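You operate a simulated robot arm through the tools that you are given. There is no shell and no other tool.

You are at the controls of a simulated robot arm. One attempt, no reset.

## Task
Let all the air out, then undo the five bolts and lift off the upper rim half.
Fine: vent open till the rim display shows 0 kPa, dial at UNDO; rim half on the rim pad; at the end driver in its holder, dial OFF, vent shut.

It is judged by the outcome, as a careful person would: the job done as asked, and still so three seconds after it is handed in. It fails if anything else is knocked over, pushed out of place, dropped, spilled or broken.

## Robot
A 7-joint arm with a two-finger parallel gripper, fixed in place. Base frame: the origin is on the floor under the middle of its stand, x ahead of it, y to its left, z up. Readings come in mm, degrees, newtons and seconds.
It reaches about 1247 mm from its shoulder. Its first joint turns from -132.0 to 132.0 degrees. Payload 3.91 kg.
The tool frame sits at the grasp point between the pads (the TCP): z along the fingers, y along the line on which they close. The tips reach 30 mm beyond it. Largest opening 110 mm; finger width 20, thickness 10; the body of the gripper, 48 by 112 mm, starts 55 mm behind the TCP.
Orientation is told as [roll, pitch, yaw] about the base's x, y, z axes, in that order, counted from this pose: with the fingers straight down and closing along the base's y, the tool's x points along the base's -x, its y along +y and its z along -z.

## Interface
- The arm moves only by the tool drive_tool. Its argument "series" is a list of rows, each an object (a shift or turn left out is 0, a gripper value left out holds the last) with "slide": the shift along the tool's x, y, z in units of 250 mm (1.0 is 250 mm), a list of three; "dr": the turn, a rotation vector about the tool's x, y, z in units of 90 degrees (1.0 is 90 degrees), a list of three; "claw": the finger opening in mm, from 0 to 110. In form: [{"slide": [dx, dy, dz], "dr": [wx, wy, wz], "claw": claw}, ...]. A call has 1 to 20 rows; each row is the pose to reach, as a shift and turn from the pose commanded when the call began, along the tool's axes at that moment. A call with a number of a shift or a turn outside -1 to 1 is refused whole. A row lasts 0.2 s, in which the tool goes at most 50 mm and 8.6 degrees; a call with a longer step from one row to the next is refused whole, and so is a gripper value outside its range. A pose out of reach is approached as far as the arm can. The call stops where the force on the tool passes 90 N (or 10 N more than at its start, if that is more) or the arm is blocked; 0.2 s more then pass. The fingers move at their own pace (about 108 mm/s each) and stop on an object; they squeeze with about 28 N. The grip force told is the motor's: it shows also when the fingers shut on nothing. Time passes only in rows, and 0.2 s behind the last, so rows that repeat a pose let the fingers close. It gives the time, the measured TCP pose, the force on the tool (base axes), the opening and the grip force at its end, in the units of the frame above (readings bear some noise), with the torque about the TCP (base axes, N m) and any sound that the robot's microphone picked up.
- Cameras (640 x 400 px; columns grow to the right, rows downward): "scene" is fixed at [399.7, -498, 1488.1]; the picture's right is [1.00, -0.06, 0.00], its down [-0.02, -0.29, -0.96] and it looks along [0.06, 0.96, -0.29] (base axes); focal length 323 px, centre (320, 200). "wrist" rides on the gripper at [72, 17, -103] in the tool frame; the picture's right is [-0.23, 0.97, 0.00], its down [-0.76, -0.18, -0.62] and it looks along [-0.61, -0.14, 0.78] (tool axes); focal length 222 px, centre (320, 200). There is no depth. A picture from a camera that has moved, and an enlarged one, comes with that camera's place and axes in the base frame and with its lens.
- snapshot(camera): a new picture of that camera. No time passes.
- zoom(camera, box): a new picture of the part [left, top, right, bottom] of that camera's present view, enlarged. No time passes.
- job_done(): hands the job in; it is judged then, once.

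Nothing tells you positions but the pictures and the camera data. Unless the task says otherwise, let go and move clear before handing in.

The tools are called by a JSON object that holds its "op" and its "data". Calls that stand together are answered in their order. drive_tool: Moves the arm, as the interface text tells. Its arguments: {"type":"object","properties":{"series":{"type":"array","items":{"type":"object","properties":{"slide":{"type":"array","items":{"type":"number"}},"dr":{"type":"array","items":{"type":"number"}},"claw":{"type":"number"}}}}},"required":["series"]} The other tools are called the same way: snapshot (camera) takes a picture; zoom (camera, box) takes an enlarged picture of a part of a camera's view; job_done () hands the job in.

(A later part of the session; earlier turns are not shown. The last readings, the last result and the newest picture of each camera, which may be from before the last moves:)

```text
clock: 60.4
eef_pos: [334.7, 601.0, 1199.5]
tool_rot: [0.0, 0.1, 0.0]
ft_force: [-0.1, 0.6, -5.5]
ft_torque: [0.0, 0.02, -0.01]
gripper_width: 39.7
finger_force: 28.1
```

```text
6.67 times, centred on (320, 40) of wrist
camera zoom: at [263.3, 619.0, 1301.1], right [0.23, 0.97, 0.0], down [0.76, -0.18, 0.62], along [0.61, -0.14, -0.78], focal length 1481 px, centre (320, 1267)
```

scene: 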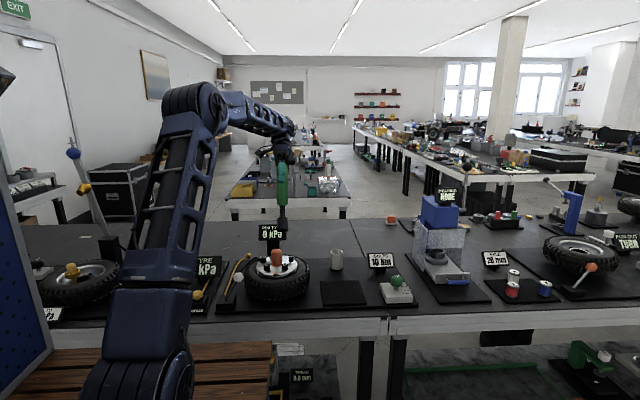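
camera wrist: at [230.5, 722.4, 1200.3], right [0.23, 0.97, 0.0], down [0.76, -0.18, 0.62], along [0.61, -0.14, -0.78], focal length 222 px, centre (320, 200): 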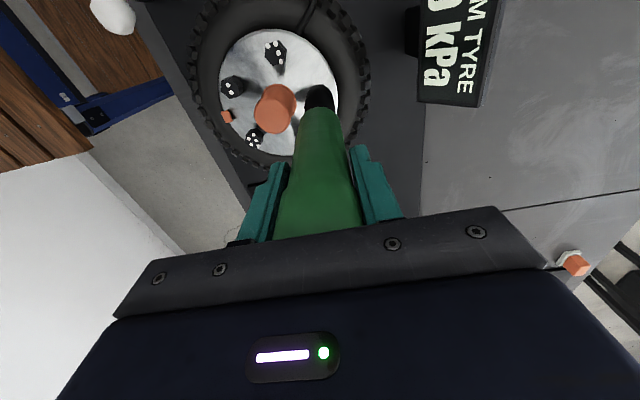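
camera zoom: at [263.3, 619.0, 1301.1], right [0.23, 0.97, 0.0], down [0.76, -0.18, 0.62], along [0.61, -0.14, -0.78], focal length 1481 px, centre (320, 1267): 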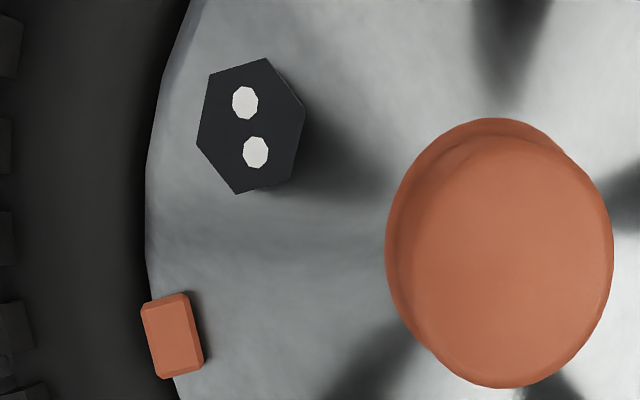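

Bolt #5 clearly stands higher now, and #1 probably does too. Next is bolt #2 at about (265.8, 602.3), using the same method while watching whether the dwell or the turn does it.

{"op": "drive_tool", "data": {"series": [{"slide": [0.14, 0.003, 0.06]}, {"slide": [0.276, 0.005, 0.12]}, {"slide": [0.276, 0.005, 0.2]}, {"slide": [0.276, 0.005, 0.28]}, {"slide": [0.276, 0.005, 0.34]}, {"slide": [0.276, 0.005, 0.34]}]}}

{"op": "zoom", "data": {"camera": "scene", "box": [250, 235, 310, 275]}}

{"op": "zoom", "data": {"camera": "wrist", "box": [285, 60, 355, 110]}}

```text
clock: 61.8
eef_pos: [267.2, 605.0, 1112.8]
tool_rot: [0.0, 0.0, 0.0]
ft_force: [0.8, 0.2, -6.4]
ft_torque: [0.04, 0.02, 0.02]
gripper_width: 39.7
finger_force: 27.9
```

```text
10.00 times, centred on (280, 255) of scene
camera zoom: at [399.7, -498.0, 1488.1], right [1.0, -0.06, 0.0], down [-0.02, -0.29, -0.96], along [0.06, 0.96, -0.29], focal length 3234 px, centre (720, -350)
```

zoom: 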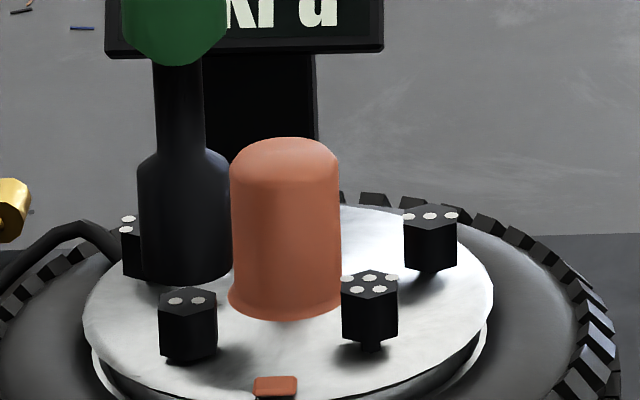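

```text
8.00 times, centred on (320, 85) of wrist
camera zoom: at [193.6, 622.0, 1214.9], right [0.23, 0.97, 0.0], down [0.76, -0.18, 0.62], along [0.61, -0.14, -0.78], focal length 1777 px, centre (320, 1120)
```

zoom: 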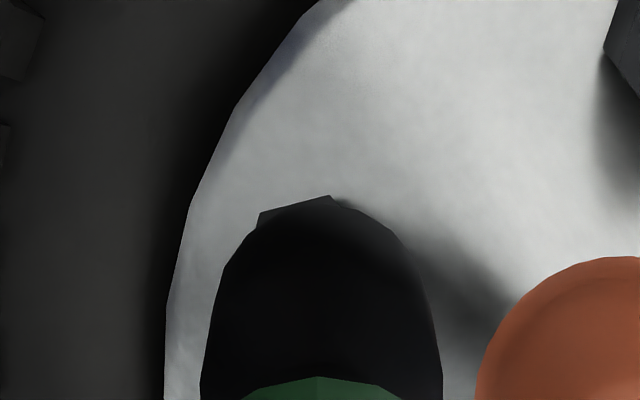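

{"op": "drive_tool", "data": {"series": [{"slide": [-0.0024, -0.0088, 0.01]}, {"slide": [-0.0024, -0.0088, 0.03]}, {"slide": [-0.0024, -0.0088, 0.045]}, {"slide": [-0.0024, -0.0088, 0.055]}, {"slide": [-0.0024, -0.0088, 0.063]}, {"slide": [-0.0024, -0.0088, 0.063]}]}}

{"op": "zoom", "data": {"camera": "scene", "box": [250, 235, 310, 275]}}

{"op": "drive_tool", "data": {"series": [{"slide": [0, 0, 0]}, {"slide": [0, 0, 0]}, {"slide": [0, 0, 0]}, {"slide": [0, 0, 0]}, {"slide": [0, 0, 0]}]}}

{"op": "zoom", "data": {"camera": "scene", "box": [250, 235, 310, 275]}}

```text
clock: 63.2
eef_pos: [265.8, 600.6, 1098.5]
tool_rot: [0.1, 0.0, -0.1]
ft_force: [1.3, -6.4, 16.3]
ft_torque: [-1.21, -0.21, 0.0]
gripper_width: 39.6
finger_force: 28.4
```

```text
10.00 times, centred on (280, 255) of scene
camera zoom: at [399.7, -498.0, 1488.1], right [1.0, -0.06, 0.0], down [-0.02, -0.29, -0.96], along [0.06, 0.96, -0.29], focal length 3234 px, centre (720, -350)
```

zoom: 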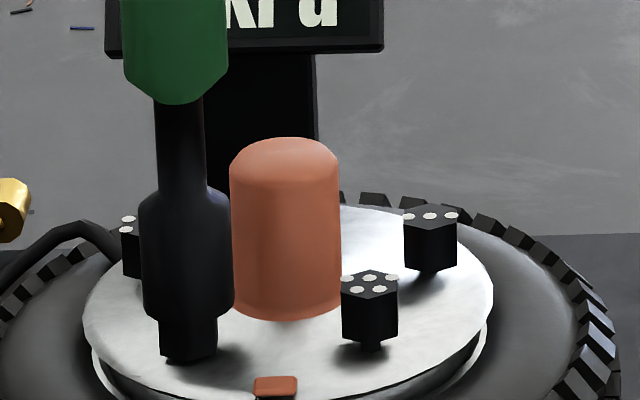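

```text
clock: 64.4
eef_pos: [265.4, 602.5, 1097.3]
tool_rot: [0.1, -0.1, -0.1]
ft_force: [1.7, -3.3, 30.3]
ft_torque: [-0.6, -0.4, -0.04]
gripper_width: 39.8
finger_force: 27.8
```

```text
10.00 times, centred on (280, 255) of scene
camera zoom: at [399.7, -498.0, 1488.1], right [1.0, -0.06, 0.0], down [-0.02, -0.29, -0.96], along [0.06, 0.96, -0.29], focal length 3234 px, centre (720, -350)
```

zoom: 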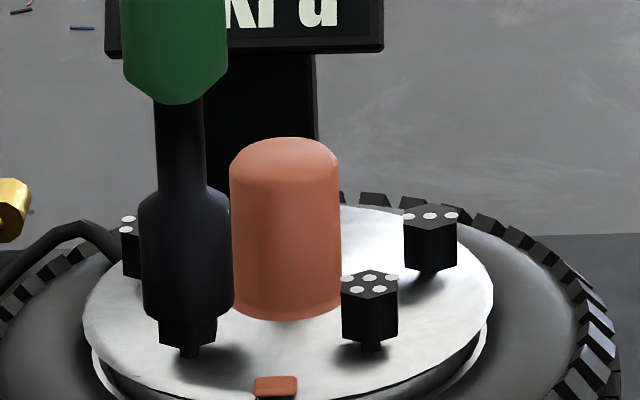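

The powered driver works by press and dwell: bolt #2 is rising with no turning. I'll hold a little longer so it finishes.

{"op": "drive_tool", "data": {"series": [{"slide": [0, 0, 0]}, {"slide": [0, 0, 0]}, {"slide": [0, 0, 0]}, {"slide": [0, 0, 0]}, {"slide": [0, 0, 0]}]}}

{"op": "zoom", "data": {"camera": "scene", "box": [250, 235, 310, 275]}}

```text
clock: 65.6
eef_pos: [265.8, 602.2, 1098.5]
tool_rot: [0.1, 0.0, 0.0]
ft_force: [1.0, 0.5, 36.3]
ft_torque: [0.12, -0.1, 0.02]
gripper_width: 39.6
finger_force: 27.5
```

```text
10.00 times, centred on (280, 255) of scene
camera zoom: at [399.7, -498.0, 1488.1], right [1.0, -0.06, 0.0], down [-0.02, -0.29, -0.96], along [0.06, 0.96, -0.29], focal length 3234 px, centre (720, -350)
```

zoom: 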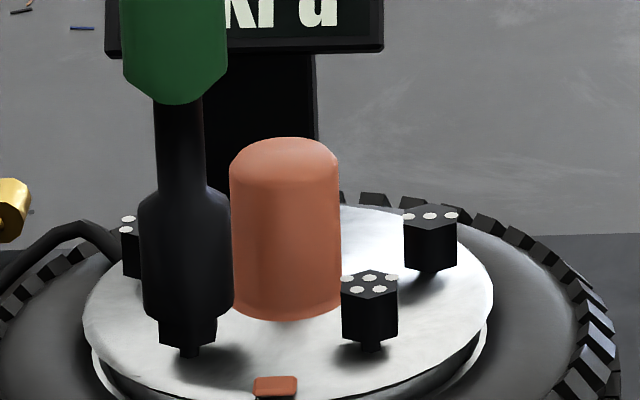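

Bolt #2 is stable in the raised position. Now I lift and go to bolt #4 at about (244.5, 667.8).

{"op": "drive_tool", "data": {"series": [{"slide": [0, 0, -0.08]}, {"slide": [0, 0, -0.2]}, {"slide": [0.04, 0.13, -0.22]}, {"slide": [0.085, 0.26, -0.22]}, {"slide": [0.085, 0.262, -0.12]}, {"slide": [0.085, 0.262, -0.05]}, {"slide": [0.085, 0.262, -0.05]}]}}

{"op": "zoom", "data": {"camera": "scene", "box": [250, 225, 310, 265]}}

{"op": "zoom", "data": {"camera": "wrist", "box": [285, 60, 355, 110]}}

```text
clock: 67.2
eef_pos: [244.6, 665.9, 1112.2]
tool_rot: [0.0, 0.1, 0.1]
ft_force: [0.3, -0.5, -6.3]
ft_torque: [-0.01, -0.01, 0.0]
gripper_width: 39.9
finger_force: 28.5
```

```text
10.00 times, centred on (280, 245) of scene
camera zoom: at [399.7, -498.0, 1488.1], right [1.0, -0.06, 0.0], down [-0.02, -0.29, -0.96], along [0.06, 0.96, -0.29], focal length 3234 px, centre (720, -250)
```

zoom: 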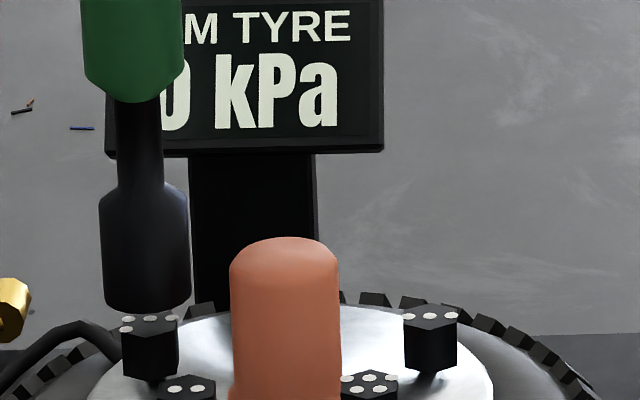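

```text
8.00 times, centred on (320, 85) of wrist
camera zoom: at [171.8, 683.5, 1214.2], right [0.23, 0.97, 0.0], down [0.76, -0.18, 0.62], along [0.61, -0.14, -0.78], focal length 1777 px, centre (320, 1120)
```

zoom: 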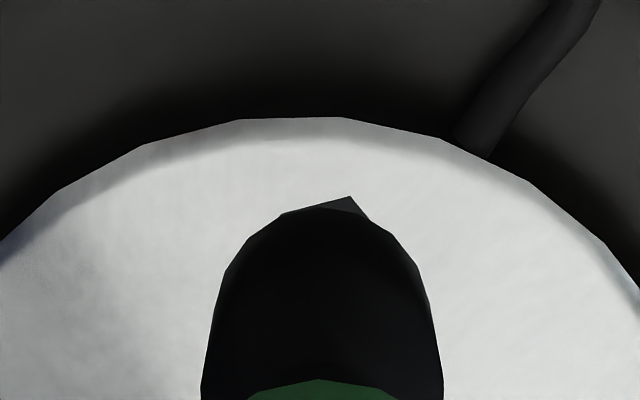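

{"op": "drive_tool", "data": {"series": [{"slide": [-0.0036, 0.0036, 0.01]}, {"slide": [-0.0036, 0.0036, 0.03]}, {"slide": [-0.0036, 0.0036, 0.045]}, {"slide": [-0.0036, 0.0036, 0.055]}, {"slide": [-0.0036, 0.0036, 0.063]}, {"slide": [-0.0036, 0.0036, 0.063]}]}}

{"op": "drive_tool", "data": {"series": [{"slide": [0, 0, 0]}, {"slide": [0, 0, 0]}, {"slide": [0, 0, 0]}, {"slide": [0, 0, 0]}, {"slide": [0, 0, 0]}, {"slide": [0, 0, 0]}, {"slide": [0, 0, 0]}, {"slide": [0, 0, 0]}]}}

{"op": "zoom", "data": {"camera": "scene", "box": [250, 230, 310, 270]}}

```text
clock: 68.6
eef_pos: [245.6, 668.7, 1098.4]
tool_rot: [0.3, -0.1, 0.0]
ft_force: [1.6, -7.9, 40.9]
ft_torque: [-1.56, -0.12, -0.03]
gripper_width: 39.8
finger_force: 28.0
```

```text
clock: 70.4
eef_pos: [244.8, 668.5, 1097.3]
tool_rot: [0.1, 0.0, -0.1]
ft_force: [2.5, -3.5, 69.0]
ft_torque: [-0.63, -0.13, 0.01]
gripper_width: 39.7
finger_force: 28.0
```

```text
10.00 times, centred on (280, 250) of scene
camera zoom: at [399.7, -498.0, 1488.1], right [1.0, -0.06, 0.0], down [-0.02, -0.29, -0.96], along [0.06, 0.96, -0.29], focal length 3234 px, centre (720, -300)
```

zoom: 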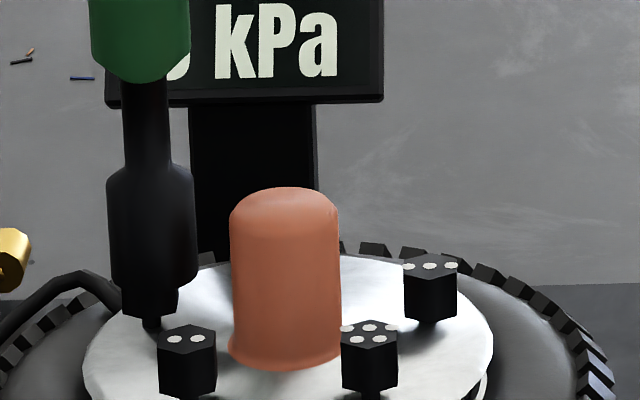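

Bolt #4 is raised too. Now I lift over the knob and go to bolt #3 at about (355.7, 667.8).

{"op": "drive_tool", "data": {"series": [{"slide": [0, 0, -0.06]}, {"slide": [0, 0, -0.2]}, {"slide": [0, 0, -0.34]}, {"slide": [-0.15, 0, -0.34]}, {"slide": [-0.3, 0, -0.34]}, {"slide": [-0.444, -0.003, -0.34]}, {"slide": [-0.444, -0.003, -0.2]}, {"slide": [-0.444, -0.003, -0.06]}, {"slide": [-0.444, -0.003, -0.05]}, {"slide": [-0.444, -0.003, -0.05]}]}}

{"op": "zoom", "data": {"camera": "scene", "box": [260, 225, 320, 265]}}

{"op": "zoom", "data": {"camera": "wrist", "box": [285, 60, 355, 110]}}

```text
clock: 72.6
eef_pos: [358.6, 669.4, 1106.7]
tool_rot: [-0.1, 0.0, 0.1]
ft_force: [0.3, 0.5, -6.1]
ft_torque: [-0.01, -0.04, 0.01]
gripper_width: 39.5
finger_force: 27.9
```

```text
10.00 times, centred on (290, 245) of scene
camera zoom: at [399.7, -498.0, 1488.1], right [1.0, -0.06, 0.0], down [-0.02, -0.29, -0.96], along [0.06, 0.96, -0.29], focal length 3234 px, centre (620, -250)
```

zoom: 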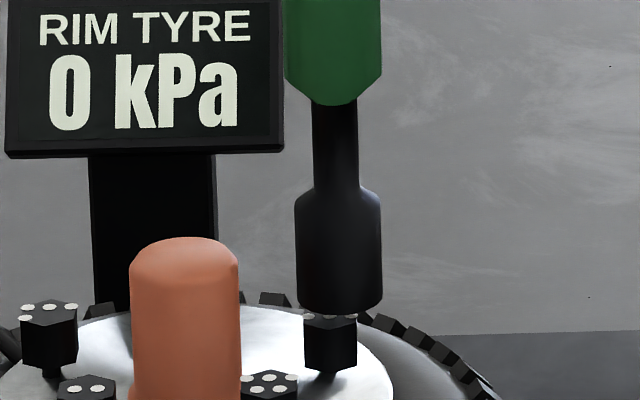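

```text
8.00 times, centred on (320, 85) of wrist
camera zoom: at [285.9, 685.4, 1209.1], right [0.23, 0.97, 0.0], down [0.76, -0.18, 0.62], along [0.61, -0.14, -0.78], focal length 1777 px, centre (320, 1120)
```

zoom: 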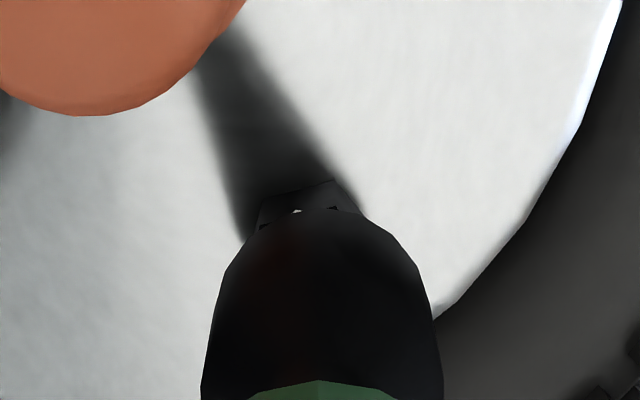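

Socket is about 3.7 mm too far toward +x and 1 mm toward +y of bolt #3. I'll correct that, press and dwell.

{"op": "drive_tool", "data": {"series": [{"slide": [0.0148, -0.004, 0]}, {"slide": [0.0148, -0.004, 0]}]}}

{"op": "zoom", "data": {"camera": "scene", "box": [260, 225, 320, 265]}}

{"op": "drive_tool", "data": {"series": [{"slide": [0, 0, 0.01]}, {"slide": [0, 0, 0.02]}, {"slide": [0, 0, 0.03]}, {"slide": [0, 0, 0.036]}, {"slide": [0, 0, 0.036]}]}}

```text
clock: 73.2
eef_pos: [355.3, 668.2, 1106.2]
tool_rot: [0.0, 0.0, -0.1]
ft_force: [0.1, -0.2, -5.6]
ft_torque: [-0.01, 0.03, 0.0]
gripper_width: 39.5
finger_force: 28.4
```

```text
10.00 times, centred on (290, 245) of scene
camera zoom: at [399.7, -498.0, 1488.1], right [1.0, -0.06, 0.0], down [-0.02, -0.29, -0.96], along [0.06, 0.96, -0.29], focal length 3234 px, centre (620, -250)
```

zoom: 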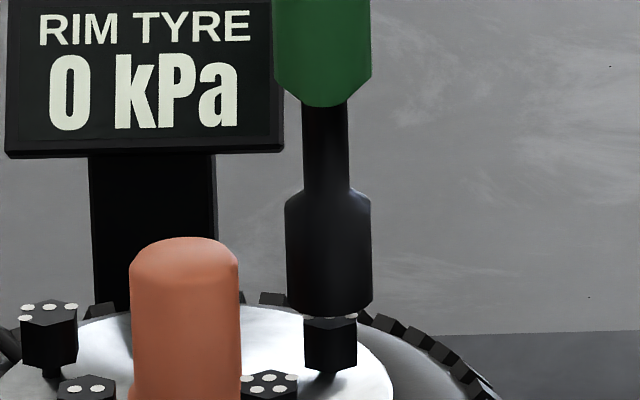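

```text
clock: 74.4
eef_pos: [352.6, 667.5, 1099.1]
tool_rot: [0.0, 0.0, 0.0]
ft_force: [-0.3, -1.2, -1.8]
ft_torque: [-0.19, 0.0, 0.04]
gripper_width: 39.7
finger_force: 28.0
```

{"op": "drive_tool", "data": {"series": [{"slide": [-0.002, 0, 0.006]}, {"slide": [-0.002, 0, 0.01]}, {"slide": [-0.002, 0, 0.01]}, {"slide": [-0.002, 0, 0.01]}, {"slide": [-0.002, 0, 0.01]}, {"slide": [-0.002, 0, 0.01]}, {"slide": [-0.002, 0, 0.01]}, {"slide": [-0.002, 0, 0.01]}, {"slide": [-0.002, 0, 0.01]}, {"slide": [-0.002, 0, 0.01]}]}}

{"op": "zoom", "data": {"camera": "scene", "box": [260, 230, 320, 270]}}

```text
clock: 76.6
eef_pos: [353.7, 666.3, 1097.8]
tool_rot: [0.2, 0.0, 0.0]
ft_force: [4.7, 4.3, 60.0]
ft_torque: [0.53, -0.63, -0.01]
gripper_width: 39.4
finger_force: 27.9
```

```text
10.00 times, centred on (290, 250) of scene
camera zoom: at [399.7, -498.0, 1488.1], right [1.0, -0.06, 0.0], down [-0.02, -0.29, -0.96], along [0.06, 0.96, -0.29], focal length 3234 px, centre (620, -300)
```

zoom: 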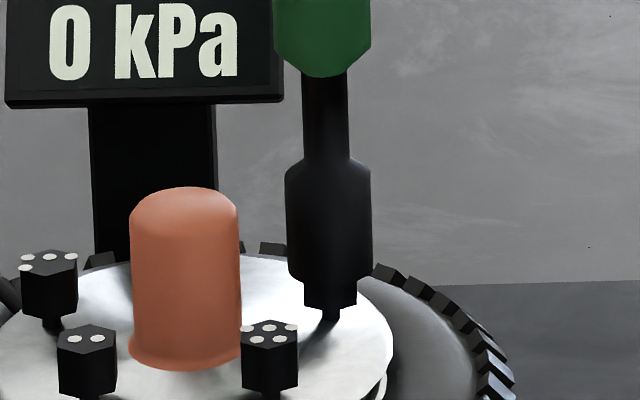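

Bolt #3 is up as well. Now I'll lift off and look at bolt #1 to confirm whether it's really undone.

{"op": "drive_tool", "data": {"series": [{"slide": [0, 0, -0.06]}, {"slide": [0, 0, -0.2]}, {"slide": [0, 0, -0.36]}, {"slide": [-0.1, 0.05, -0.45]}, {"slide": [-0.2, 0.1, -0.5]}, {"slide": [-0.3, 0.15, -0.5]}, {"slide": [-0.4, 0.2, -0.5]}, {"slide": [-0.4, 0.2, -0.5]}]}}

{"op": "zoom", "data": {"camera": "scene", "box": [250, 230, 310, 275]}}

{"op": "snapshot", "data": {"camera": "wrist"}}

```text
clock: 78.4
eef_pos: [453.0, 716.0, 1217.5]
tool_rot: [-0.1, 0.0, 0.0]
ft_force: [-0.7, -0.8, -6.4]
ft_torque: [0.03, 0.02, 0.03]
gripper_width: 39.6
finger_force: 28.5
```

```text
8.89 times, centred on (280, 252) of scene
camera zoom: at [399.7, -498.0, 1488.1], right [1.0, -0.06, 0.0], down [-0.02, -0.29, -0.96], along [0.06, 0.96, -0.29], focal length 2874 px, centre (676, -267)
```

zoom: 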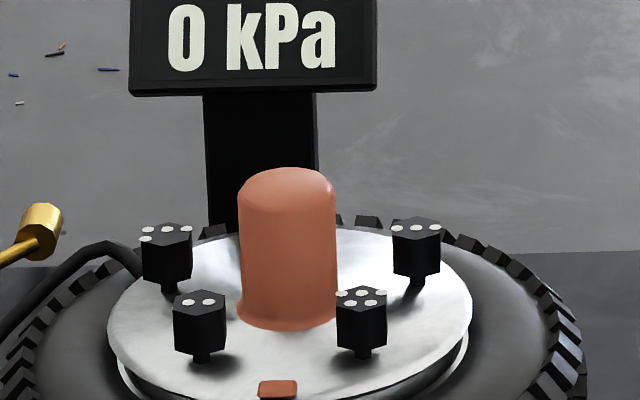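

```text
taken
camera wrist: at [381.5, 734.0, 1321.2], right [0.23, 0.97, 0.0], down [0.76, -0.18, 0.62], along [0.61, -0.14, -0.78], focal length 222 px, centre (320, 200)
```

wrist: 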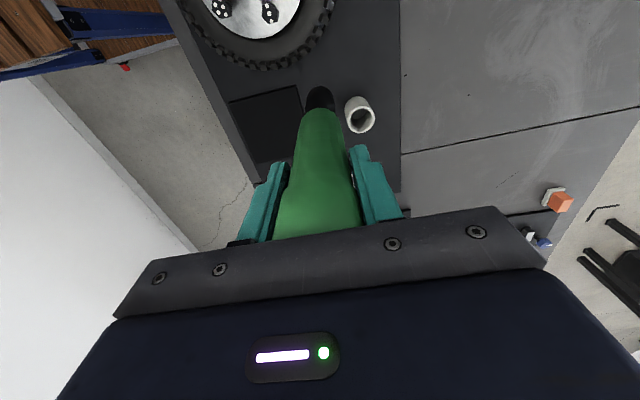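

Four bolts now show raised heads. Bolt #1 is hidden by the knob, so I'll look at it obliquely from the -x side.

{"op": "drive_tool", "data": {"series": [{"slide": [0.15, -0.08, 0]}, {"slide": [0.3, -0.16, 0]}, {"slide": [0.45, -0.24, 0]}, {"slide": [0.6, -0.32, 0]}, {"slide": [0.75, -0.4, 0]}, {"slide": [0.9, -0.48, 0]}]}}

{"op": "drive_tool", "data": {"series": [{"slide": [0.09, -0.03, 0.06]}, {"slide": [0.18, -0.06, 0.12]}, {"slide": [0.27, -0.09, 0.15]}, {"slide": [0.32, -0.1, 0.15]}, {"slide": [0.32, -0.1, 0.15]}]}}

{"op": "snapshot", "data": {"camera": "wrist"}}

```text
clock: 79.8
eef_pos: [230.0, 598.7, 1219.2]
tool_rot: [-0.1, 0.0, -0.1]
ft_force: [1.6, -0.4, -7.4]
ft_torque: [-0.02, 0.03, -0.03]
gripper_width: 39.7
finger_force: 27.8
```

```text
clock: 81.0
eef_pos: [149.6, 572.8, 1182.2]
tool_rot: [0.0, 0.0, 0.1]
ft_force: [-0.6, 0.2, -6.1]
ft_torque: [0.01, 0.0, 0.01]
gripper_width: 39.7
finger_force: 27.6
```

```text
taken
camera wrist: at [77.0, 589.1, 1284.1], right [0.23, 0.97, 0.0], down [0.76, -0.18, 0.62], along [0.61, -0.14, -0.78], focal length 222 px, centre (320, 200)
```

wrist: 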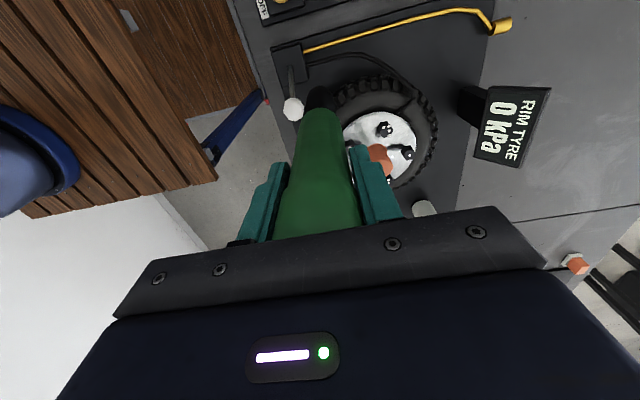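

{"op": "zoom", "data": {"camera": "wrist", "box": [370, 110, 430, 190]}}

```text
5.00 times, centred on (400, 150) of wrist
camera zoom: at [77.0, 589.1, 1284.1], right [0.23, 0.97, 0.0], down [0.76, -0.18, 0.62], along [0.61, -0.14, -0.78], focal length 1111 px, centre (-80, 450)
```

zoom: 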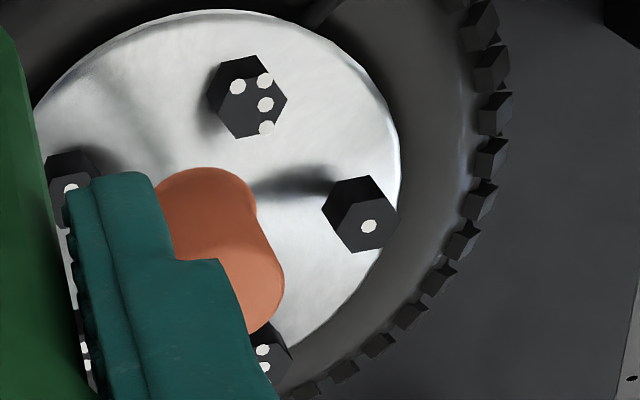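

{"op": "zoom", "data": {"camera": "wrist", "box": [385, 125, 415, 145]}}

{"op": "zoom", "data": {"camera": "wrist", "box": [370, 110, 400, 130]}}

```text
16.00 times, centred on (400, 135) of wrist
camera zoom: at [77.0, 589.1, 1284.1], right [0.23, 0.97, 0.0], down [0.76, -0.18, 0.62], along [0.61, -0.14, -0.78], focal length 3554 px, centre (-960, 1240)
```

zoom: 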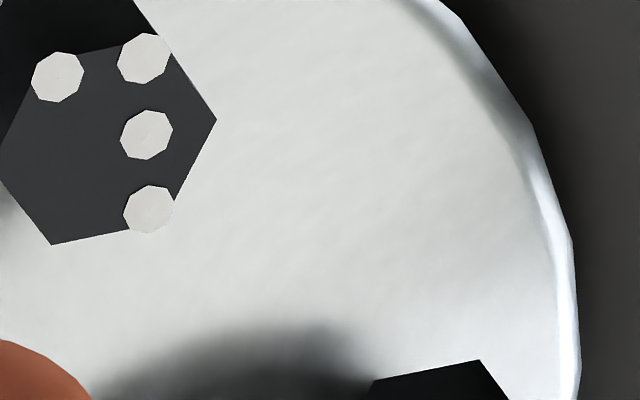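

```text
16.00 times, centred on (385, 120) of wrist
camera zoom: at [77.0, 589.1, 1284.1], right [0.23, 0.97, 0.0], down [0.76, -0.18, 0.62], along [0.61, -0.14, -0.78], focal length 3554 px, centre (-720, 1480)
```

zoom: 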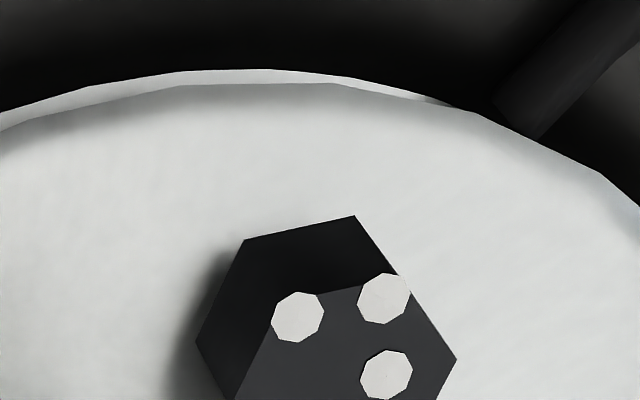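

{"op": "zoom", "data": {"camera": "wrist", "box": [390, 140, 426, 164]}}

{"op": "zoom", "data": {"camera": "wrist", "box": [368, 116, 404, 140]}}

```text
16.00 times, centred on (408, 152) of wrist
camera zoom: at [77.0, 589.1, 1284.1], right [0.23, 0.97, 0.0], down [0.76, -0.18, 0.62], along [0.61, -0.14, -0.78], focal length 3554 px, centre (-1088, 968)
```

zoom: 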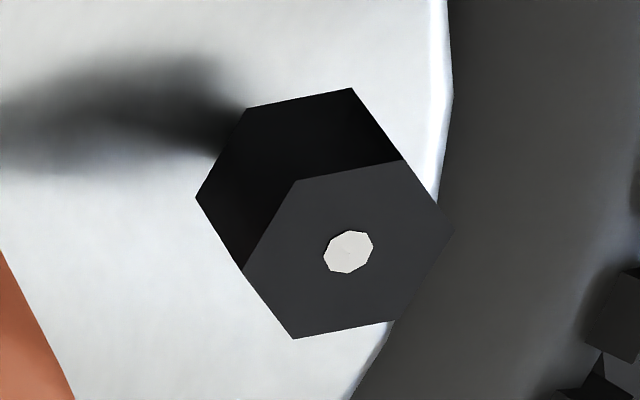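

```text
16.00 times, centred on (386, 128) of wrist
camera zoom: at [77.0, 589.1, 1284.1], right [0.23, 0.97, 0.0], down [0.76, -0.18, 0.62], along [0.61, -0.14, -0.78], focal length 3554 px, centre (-736, 1352)
```

zoom: 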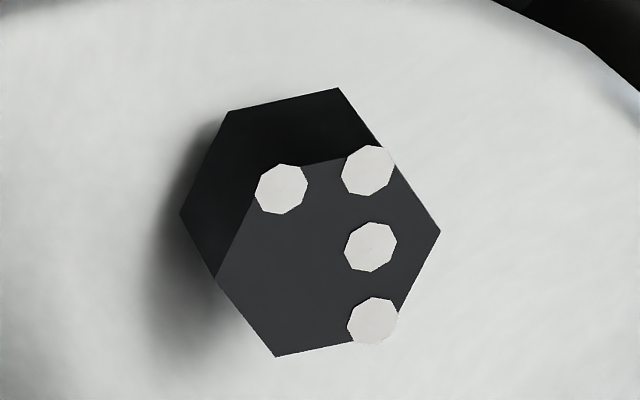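

Bolt #1's top works out at z≈910, level with raised #4, so all five bolts are undone. Next I return the driver to its holder at about (549, 780).

{"op": "drive_tool", "data": {"series": [{"slide": [-0.1, 0.04, -0.1]}, {"slide": [-0.25, 0.1, -0.14]}, {"slide": [-0.41, 0.2, -0.14]}, {"slide": [-0.57, 0.3, -0.14]}, {"slide": [-0.73, 0.4, -0.14]}, {"slide": [-0.88, 0.48, -0.14]}]}}

{"op": "drive_tool", "data": {"series": [{"slide": [-0.15, 0.07, 0]}, {"slide": [-0.31, 0.14, 0]}, {"slide": [-0.47, 0.21, 0]}, {"slide": [-0.6, 0.28, 0]}, {"slide": [-0.7, 0.345, 0]}, {"slide": [-0.717, 0.349, 0]}, {"slide": [-0.717, 0.349, 0]}]}}

{"op": "zoom", "data": {"camera": "wrist", "box": [270, 40, 370, 180]}}

{"op": "zoom", "data": {"camera": "scene", "box": [300, 190, 380, 290]}}

```text
clock: 82.4
eef_pos: [368.7, 690.2, 1218.6]
tool_rot: [-0.1, 0.0, 0.1]
ft_force: [-1.5, -0.1, -4.8]
ft_torque: [0.02, -0.01, -0.01]
gripper_width: 39.9
finger_force: 27.7
```

```text
clock: 84.0
eef_pos: [549.4, 779.8, 1218.8]
tool_rot: [0.0, -0.1, 0.0]
ft_force: [-0.1, 0.1, -5.9]
ft_torque: [-0.01, -0.01, 0.0]
gripper_width: 39.5
finger_force: 28.0
```

```text
2.86 times, centred on (320, 110) of wrist
camera zoom: at [476.8, 797.5, 1321.9], right [0.23, 0.97, 0.0], down [0.76, -0.18, 0.62], along [0.61, -0.14, -0.78], focal length 635 px, centre (320, 457)
```

zoom: 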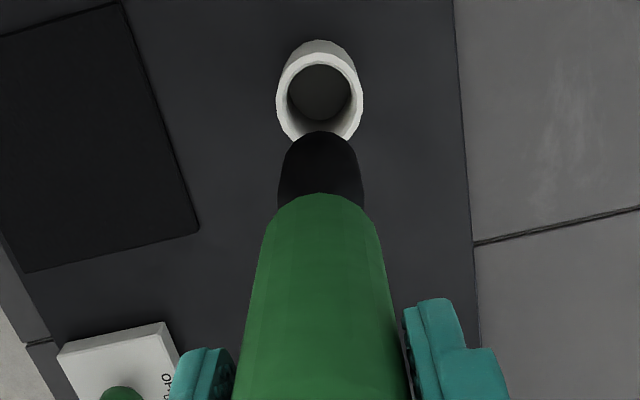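

```text
4.00 times, centred on (340, 240) of scene
camera zoom: at [399.7, -498.0, 1488.1], right [1.0, -0.06, 0.0], down [-0.02, -0.29, -0.96], along [0.06, 0.96, -0.29], focal length 1294 px, centre (240, 40)
```

zoom: 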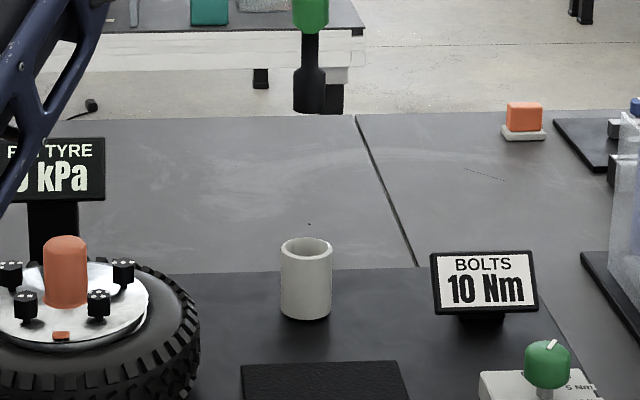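

The socket lines up with the holder to within about 1–2 mm. I'll lower most of the way and check before inserting.

{"op": "drive_tool", "data": {"series": [{"slide": [0.004, 0, 0.14]}, {"slide": [0.004, 0, 0.28]}, {"slide": [0.004, 0, 0.42]}, {"slide": [0.004, 0, 0.55]}, {"slide": [0.004, 0, 0.55]}]}}

{"op": "zoom", "data": {"camera": "wrist", "box": [270, 40, 370, 180]}}

{"op": "zoom", "data": {"camera": "scene", "box": [305, 200, 365, 270]}}

```text
clock: 85.2
eef_pos: [544.9, 781.1, 1081.1]
tool_rot: [0.0, 0.0, 0.0]
ft_force: [-1.0, 0.8, -6.2]
ft_torque: [-0.03, 0.02, 0.04]
gripper_width: 39.7
finger_force: 28.0
```

```text
2.86 times, centred on (320, 110) of wrist
camera zoom: at [472.9, 797.1, 1183.9], right [0.23, 0.97, 0.0], down [0.76, -0.18, 0.62], along [0.61, -0.14, -0.78], focal length 635 px, centre (320, 457)
```

zoom: 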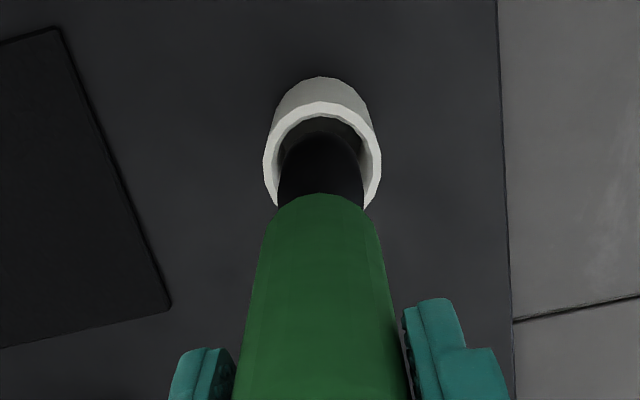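

```text
5.71 times, centred on (335, 235) of scene
camera zoom: at [399.7, -498.0, 1488.1], right [1.0, -0.06, 0.0], down [-0.02, -0.29, -0.96], along [0.06, 0.96, -0.29], focal length 1848 px, centre (234, 0)
```

zoom: 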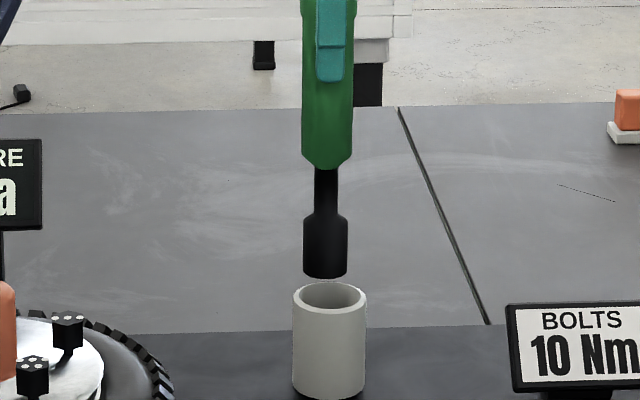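

The tool has drifted about 3.6 mm toward -x relative to the holder. I'll correct that and then insert.

{"op": "drive_tool", "data": {"series": [{"slide": [-0.0144, 0, 0]}, {"slide": [-0.0144, 0, 0]}]}}

{"op": "zoom", "data": {"camera": "scene", "box": [305, 200, 365, 270]}}

```text
clock: 85.8
eef_pos: [549.5, 780.8, 1080.1]
tool_rot: [0.1, 0.0, -0.1]
ft_force: [0.4, 0.3, -7.2]
ft_torque: [-0.01, 0.0, 0.01]
gripper_width: 39.7
finger_force: 27.7
```

```text
5.71 times, centred on (335, 235) of scene
camera zoom: at [399.7, -498.0, 1488.1], right [1.0, -0.06, 0.0], down [-0.02, -0.29, -0.96], along [0.06, 0.96, -0.29], focal length 1848 px, centre (234, 0)
```

zoom: 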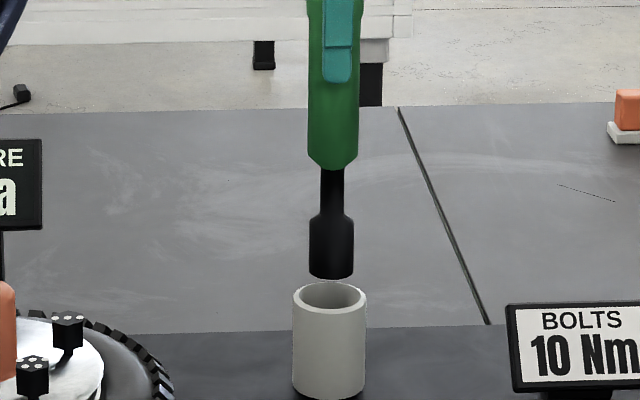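

{"op": "drive_tool", "data": {"series": [{"slide": [0.002, 0, 0.08]}, {"slide": [0.002, 0, 0.16]}, {"slide": [0.002, 0, 0.24]}, {"slide": [0.002, 0, 0.29]}, {"slide": [0.002, 0, 0.29]}]}}

{"op": "zoom", "data": {"camera": "scene", "box": [305, 200, 365, 270]}}

```text
clock: 87.0
eef_pos: [547.6, 779.3, 1009.5]
tool_rot: [0.0, 0.0, 0.0]
ft_force: [-0.2, -0.2, -5.2]
ft_torque: [0.02, 0.05, 0.0]
gripper_width: 39.8
finger_force: 27.9
```

```text
5.71 times, centred on (335, 235) of scene
camera zoom: at [399.7, -498.0, 1488.1], right [1.0, -0.06, 0.0], down [-0.02, -0.29, -0.96], along [0.06, 0.96, -0.29], focal length 1848 px, centre (234, 0)
```

zoom: 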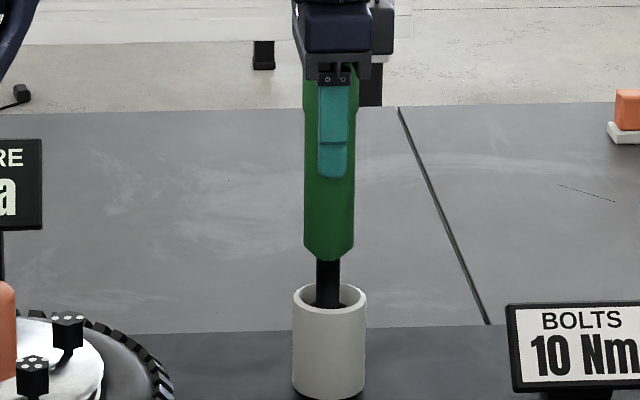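

The driver is in the holder and just above its seat. I'll lower until it touches, then release.

{"op": "drive_tool", "data": {"series": [{"slide": [-0.002, 0.002, 0.015]}, {"slide": [-0.002, 0.002, 0.03]}, {"slide": [-0.002, 0.002, 0.04]}, {"slide": [-0.002, 0.002, 0.044]}, {"slide": [-0.002, 0.002, 0.044]}]}}

```text
clock: 88.2
eef_pos: [549.8, 781.7, 998.1]
tool_rot: [0.0, 0.0, 0.0]
ft_force: [-0.1, 0.2, -6.2]
ft_torque: [0.02, 0.01, 0.0]
gripper_width: 39.7
finger_force: 28.3
```

{"op": "drive_tool", "data": {"series": [{"slide": [0, 0, 0.004]}, {"slide": [0, 0, 0.008]}, {"slide": [0, 0, 0.012]}, {"slide": [0, 0, 0.012]}]}}

```text
clock: 89.2
eef_pos: [550.7, 779.2, 994.4]
tool_rot: [0.1, 0.0, -0.1]
ft_force: [-0.3, -0.3, -5.9]
ft_torque: [0.0, 0.0, -0.01]
gripper_width: 39.7
finger_force: 27.7
```

{"op": "drive_tool", "data": {"series": [{"slide": [0, 0, 0.006]}, {"slide": [0, 0, 0.012]}, {"slide": [0, 0, 0.018]}, {"slide": [0, 0, 0.018]}]}}

{"op": "zoom", "data": {"camera": "scene", "box": [305, 200, 365, 270]}}

```text
clock: 90.2
eef_pos: [549.9, 778.9, 990.9]
tool_rot: [0.0, 0.0, 0.1]
ft_force: [-1.3, -0.1, -2.7]
ft_torque: [-0.14, 0.13, 0.02]
gripper_width: 39.8
finger_force: 27.9
```

```text
5.71 times, centred on (335, 235) of scene
camera zoom: at [399.7, -498.0, 1488.1], right [1.0, -0.06, 0.0], down [-0.02, -0.29, -0.96], along [0.06, 0.96, -0.29], focal length 1848 px, centre (234, 0)
```

zoom: 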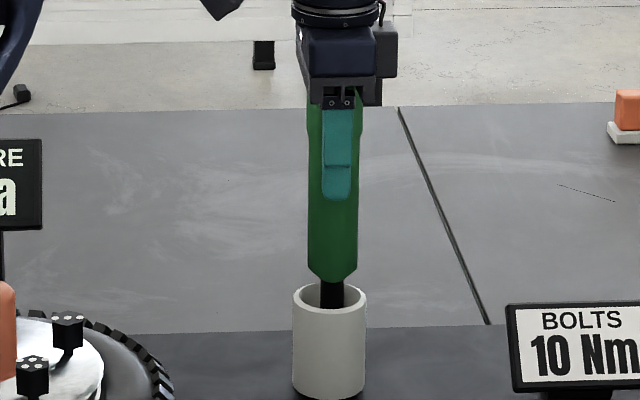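

The driver's weight is now on the holder floor. I'll open the fingers and raise straight up.

{"op": "drive_tool", "data": {"series": [{"slide": [0, 0, 0.002]}, {"slide": [0, 0, 0.002], "claw": 80}, {"slide": [0, 0, 0.002], "claw": 80}, {"slide": [0, 0, 0.002], "claw": 80}]}}

{"op": "drive_tool", "data": {"series": [{"slide": [0, 0, -0.1]}, {"slide": [0, 0, -0.25]}, {"slide": [0, 0, -0.42]}, {"slide": [0, 0, -0.6]}, {"slide": [0, 0, -0.7]}, {"slide": [0, 0, -0.7]}]}}

{"op": "snapshot", "data": {"camera": "scene"}}

{"op": "snapshot", "data": {"camera": "wrist"}}

```text
clock: 91.2
eef_pos: [550.7, 778.0, 991.1]
tool_rot: [0.1, 0.0, 0.0]
ft_force: [-0.5, -0.2, 11.7]
ft_torque: [-0.04, -0.04, -0.02]
gripper_width: 79.9
finger_force: 0.1
```

```text
clock: 92.6
eef_pos: [550.9, 779.1, 1165.1]
tool_rot: [0.0, 0.0, 0.0]
ft_force: [0.3, 0.4, 0.1]
ft_torque: [0.01, 0.0, 0.0]
gripper_width: 80.3
finger_force: 0.0
```

```text
taken
```

scene: 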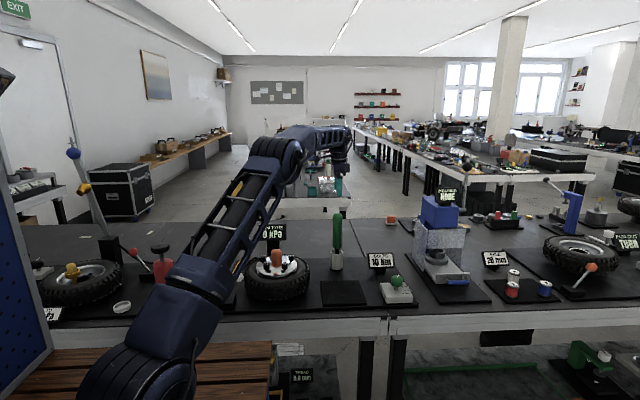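

```text
taken
camera wrist: at [479.2, 796.2, 1267.2], right [0.23, 0.97, 0.0], down [0.76, -0.18, 0.62], along [0.61, -0.14, -0.78], focal length 222 px, centre (320, 200)
```

wrist: 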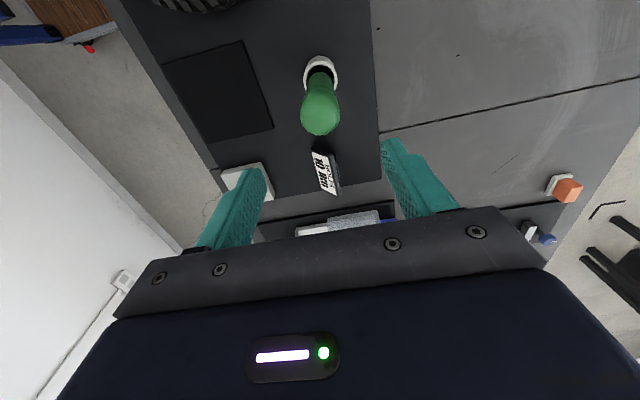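

The driver is back in its holder. Next I go over the orange knob at about (300, 650) with fingers at 60 mm, so they pass inside bolt #1.

{"op": "drive_tool", "data": {"series": [{"slide": [0.14, -0.07, 0], "claw": 60}, {"slide": [0.28, -0.145, 0], "claw": 60}, {"slide": [0.43, -0.22, 0], "claw": 60}, {"slide": [0.58, -0.295, 0], "claw": 60}, {"slide": [0.73, -0.37, 0], "claw": 60}, {"slide": [0.88, -0.45, 0], "claw": 60}, {"slide": [1.0, -0.516, 0], "claw": 60}, {"slide": [1.0, -0.516, 0.2], "claw": 60}, {"slide": [1.0, -0.516, 0.4], "claw": 60}, {"slide": [1.0, -0.516, 0.4], "claw": 60}]}}

{"op": "snapshot", "data": {"camera": "wrist"}}

{"op": "zoom", "data": {"camera": "scene", "box": [240, 200, 320, 280]}}

```text
clock: 94.8
eef_pos: [301.6, 650.2, 1060.3]
tool_rot: [0.1, 0.0, 0.0]
ft_force: [-0.4, 0.4, -0.3]
ft_torque: [0.01, 0.01, -0.02]
gripper_width: 59.9
finger_force: 0.0
```

```text
taken
camera wrist: at [228.8, 667.5, 1163.9], right [0.23, 0.97, 0.0], down [0.76, -0.18, 0.62], along [0.61, -0.14, -0.78], focal length 222 px, centre (320, 200)
```

wrist: 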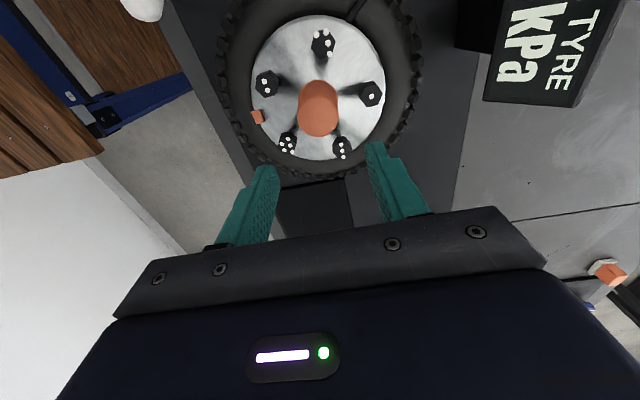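

```text
5.00 times, centred on (280, 240) of scene
camera zoom: at [399.7, -498.0, 1488.1], right [1.0, -0.06, 0.0], down [-0.02, -0.29, -0.96], along [0.06, 0.96, -0.29], focal length 1617 px, centre (520, 0)
```

zoom: 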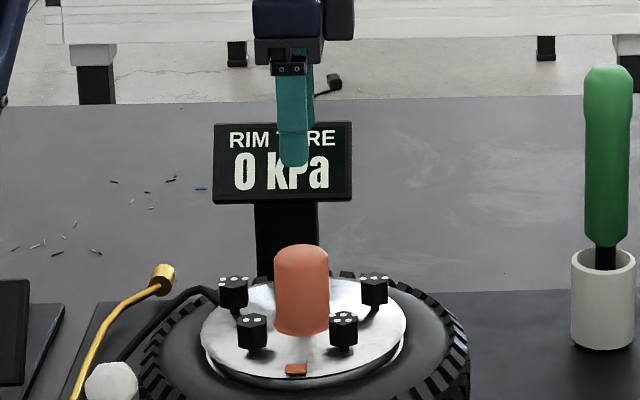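

{"op": "zoom", "data": {"camera": "wrist", "box": [240, 10, 400, 170]}}

```text
2.50 times, centred on (320, 90) of wrist
camera zoom: at [228.8, 667.5, 1163.9], right [0.23, 0.97, 0.0], down [0.76, -0.18, 0.62], along [0.61, -0.14, -0.78], focal length 555 px, centre (320, 475)
```

zoom: 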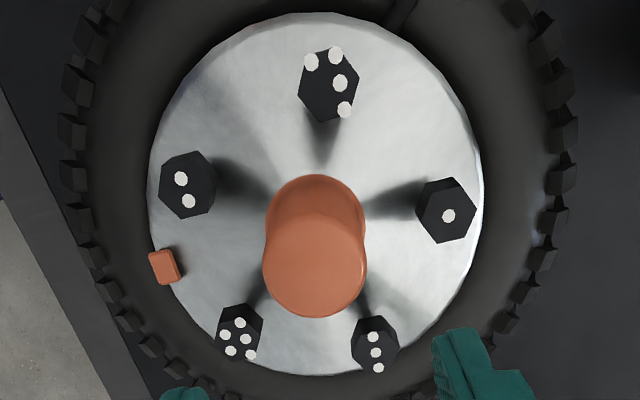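

{"op": "drive_tool", "data": {"series": [{"slide": [0.0032, -0.008, 0.1]}, {"slide": [0.0032, -0.008, 0.2]}, {"slide": [0.0032, -0.008, 0.3]}, {"slide": [0.0032, -0.008, 0.34]}, {"slide": [0.0032, -0.008, 0.34]}]}}

{"op": "zoom", "data": {"camera": "wrist", "box": [220, 10, 420, 210]}}

{"op": "zoom", "data": {"camera": "scene", "box": [240, 210, 320, 280]}}

```text
clock: 96.0
eef_pos: [300.9, 648.5, 978.7]
tool_rot: [0.0, 0.0, -0.1]
ft_force: [-0.9, 0.1, 0.4]
ft_torque: [0.01, 0.0, 0.0]
gripper_width: 59.8
finger_force: 0.1
```

```text
2.00 times, centred on (320, 110) of wrist
camera zoom: at [228.0, 664.7, 1080.6], right [0.23, 0.97, 0.0], down [0.76, -0.18, 0.62], along [0.61, -0.14, -0.78], focal length 444 px, centre (320, 380)
```

zoom: 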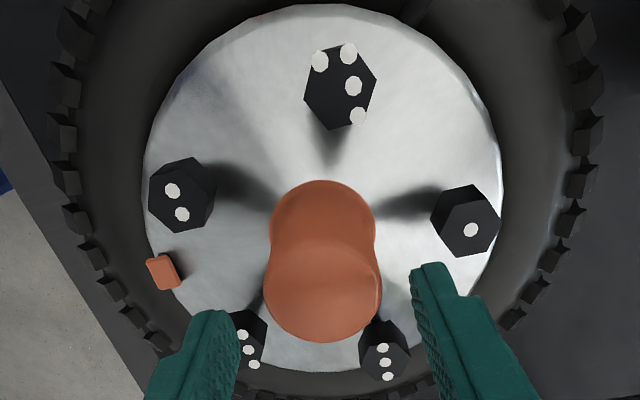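

```text
5.71 times, centred on (280, 245) of scene
camera zoom: at [399.7, -498.0, 1488.1], right [1.0, -0.06, 0.0], down [-0.02, -0.29, -0.96], along [0.06, 0.96, -0.29], focal length 1848 px, centre (549, -57)
```

zoom: 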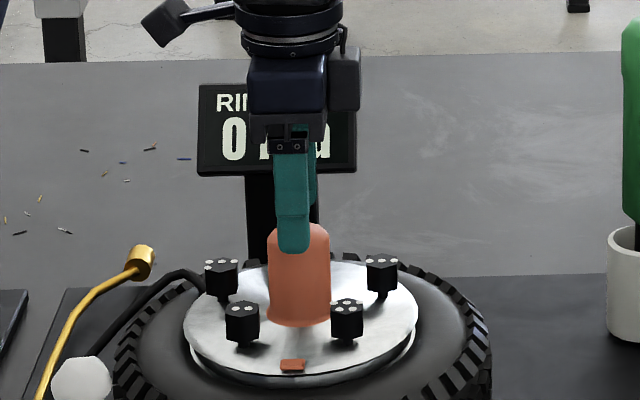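

Centred on the knob. I'll go down around it to z≈914 and close the fingers.

{"op": "drive_tool", "data": {"series": [{"slide": [0, -0.002, 0.08]}, {"slide": [0, -0.002, 0.16]}, {"slide": [0, -0.002, 0.22]}, {"slide": [0, -0.002, 0.258]}, {"slide": [0, -0.002, 0.258]}]}}

{"op": "drive_tool", "data": {"series": [{"claw": 25}, {"claw": 25}, {"claw": 25}, {"claw": 25}]}}

{"op": "zoom", "data": {"camera": "scene", "box": [240, 220, 320, 290]}}

{"op": "zoom", "data": {"camera": "wrist", "box": [220, 10, 420, 210]}}

```text
clock: 97.2
eef_pos: [299.0, 648.9, 915.8]
tool_rot: [0.1, 0.0, 0.0]
ft_force: [0.1, -1.1, 19.6]
ft_torque: [-0.69, -0.03, -0.04]
gripper_width: 60.3
finger_force: 0.2
```

```text
clock: 98.2
eef_pos: [298.7, 649.4, 914.9]
tool_rot: [0.1, 0.0, -0.1]
ft_force: [1.9, 12.8, 33.1]
ft_torque: [-0.72, 0.0, 0.0]
gripper_width: 40.2
finger_force: 28.1
```

```text
5.71 times, centred on (280, 255) of scene
camera zoom: at [399.7, -498.0, 1488.1], right [1.0, -0.06, 0.0], down [-0.02, -0.29, -0.96], along [0.06, 0.96, -0.29], focal length 1848 px, centre (549, -114)
```

zoom: 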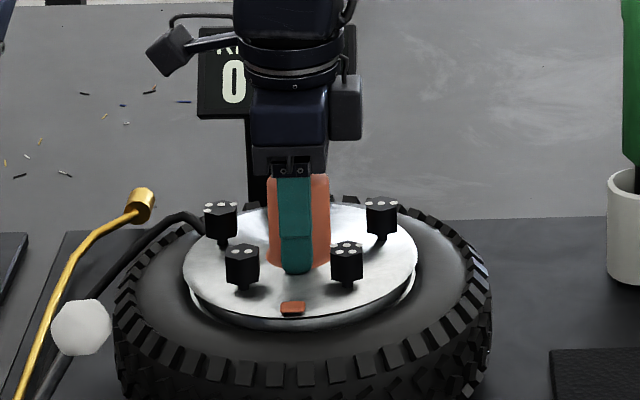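

```text
2.00 times, centred on (320, 110) of wrist
camera zoom: at [226.8, 665.8, 1018.7], right [0.23, 0.97, 0.0], down [0.76, -0.18, 0.62], along [0.61, -0.14, -0.78], focal length 444 px, centre (320, 380)
```

zoom: 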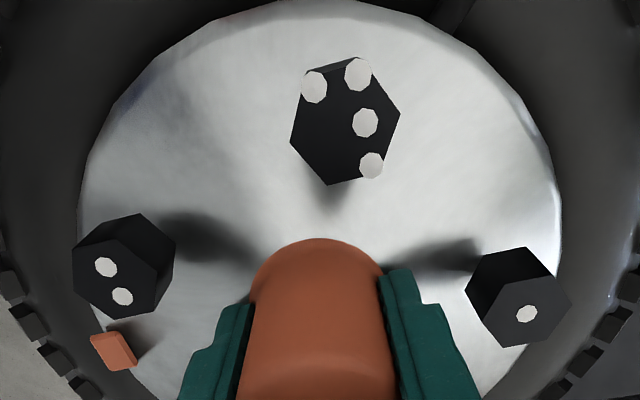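

The knob is gripped at 40 mm, with a fingertip lightly touching the plate. I'll now lift slowly and watch the load.

{"op": "drive_tool", "data": {"series": [{"slide": [0, 0, -0.01]}, {"slide": [0, 0, -0.03]}, {"slide": [0, 0, -0.06]}, {"slide": [0, 0, -0.09]}, {"slide": [0, 0, -0.12]}, {"slide": [0, 0, -0.12]}]}}

{"op": "zoom", "data": {"camera": "scene", "box": [240, 220, 320, 290]}}

```text
clock: 99.6
eef_pos: [299.1, 649.5, 943.4]
tool_rot: [0.1, 0.1, 0.1]
ft_force: [-0.4, -0.9, -5.3]
ft_torque: [-0.01, -0.03, 0.02]
gripper_width: 39.6
finger_force: 27.8
```

```text
5.71 times, centred on (280, 255) of scene
camera zoom: at [399.7, -498.0, 1488.1], right [1.0, -0.06, 0.0], down [-0.02, -0.29, -0.96], along [0.06, 0.96, -0.29], focal length 1848 px, centre (549, -114)
```

zoom: 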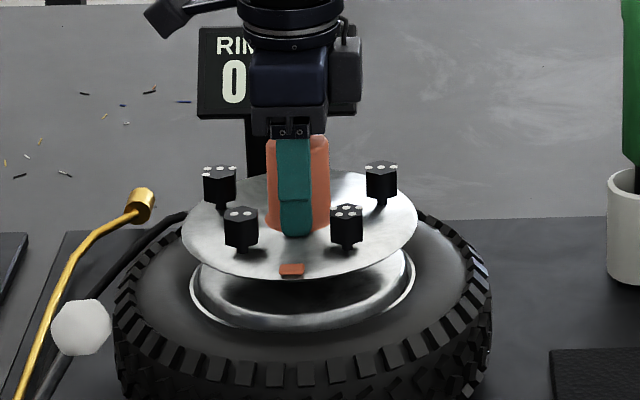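

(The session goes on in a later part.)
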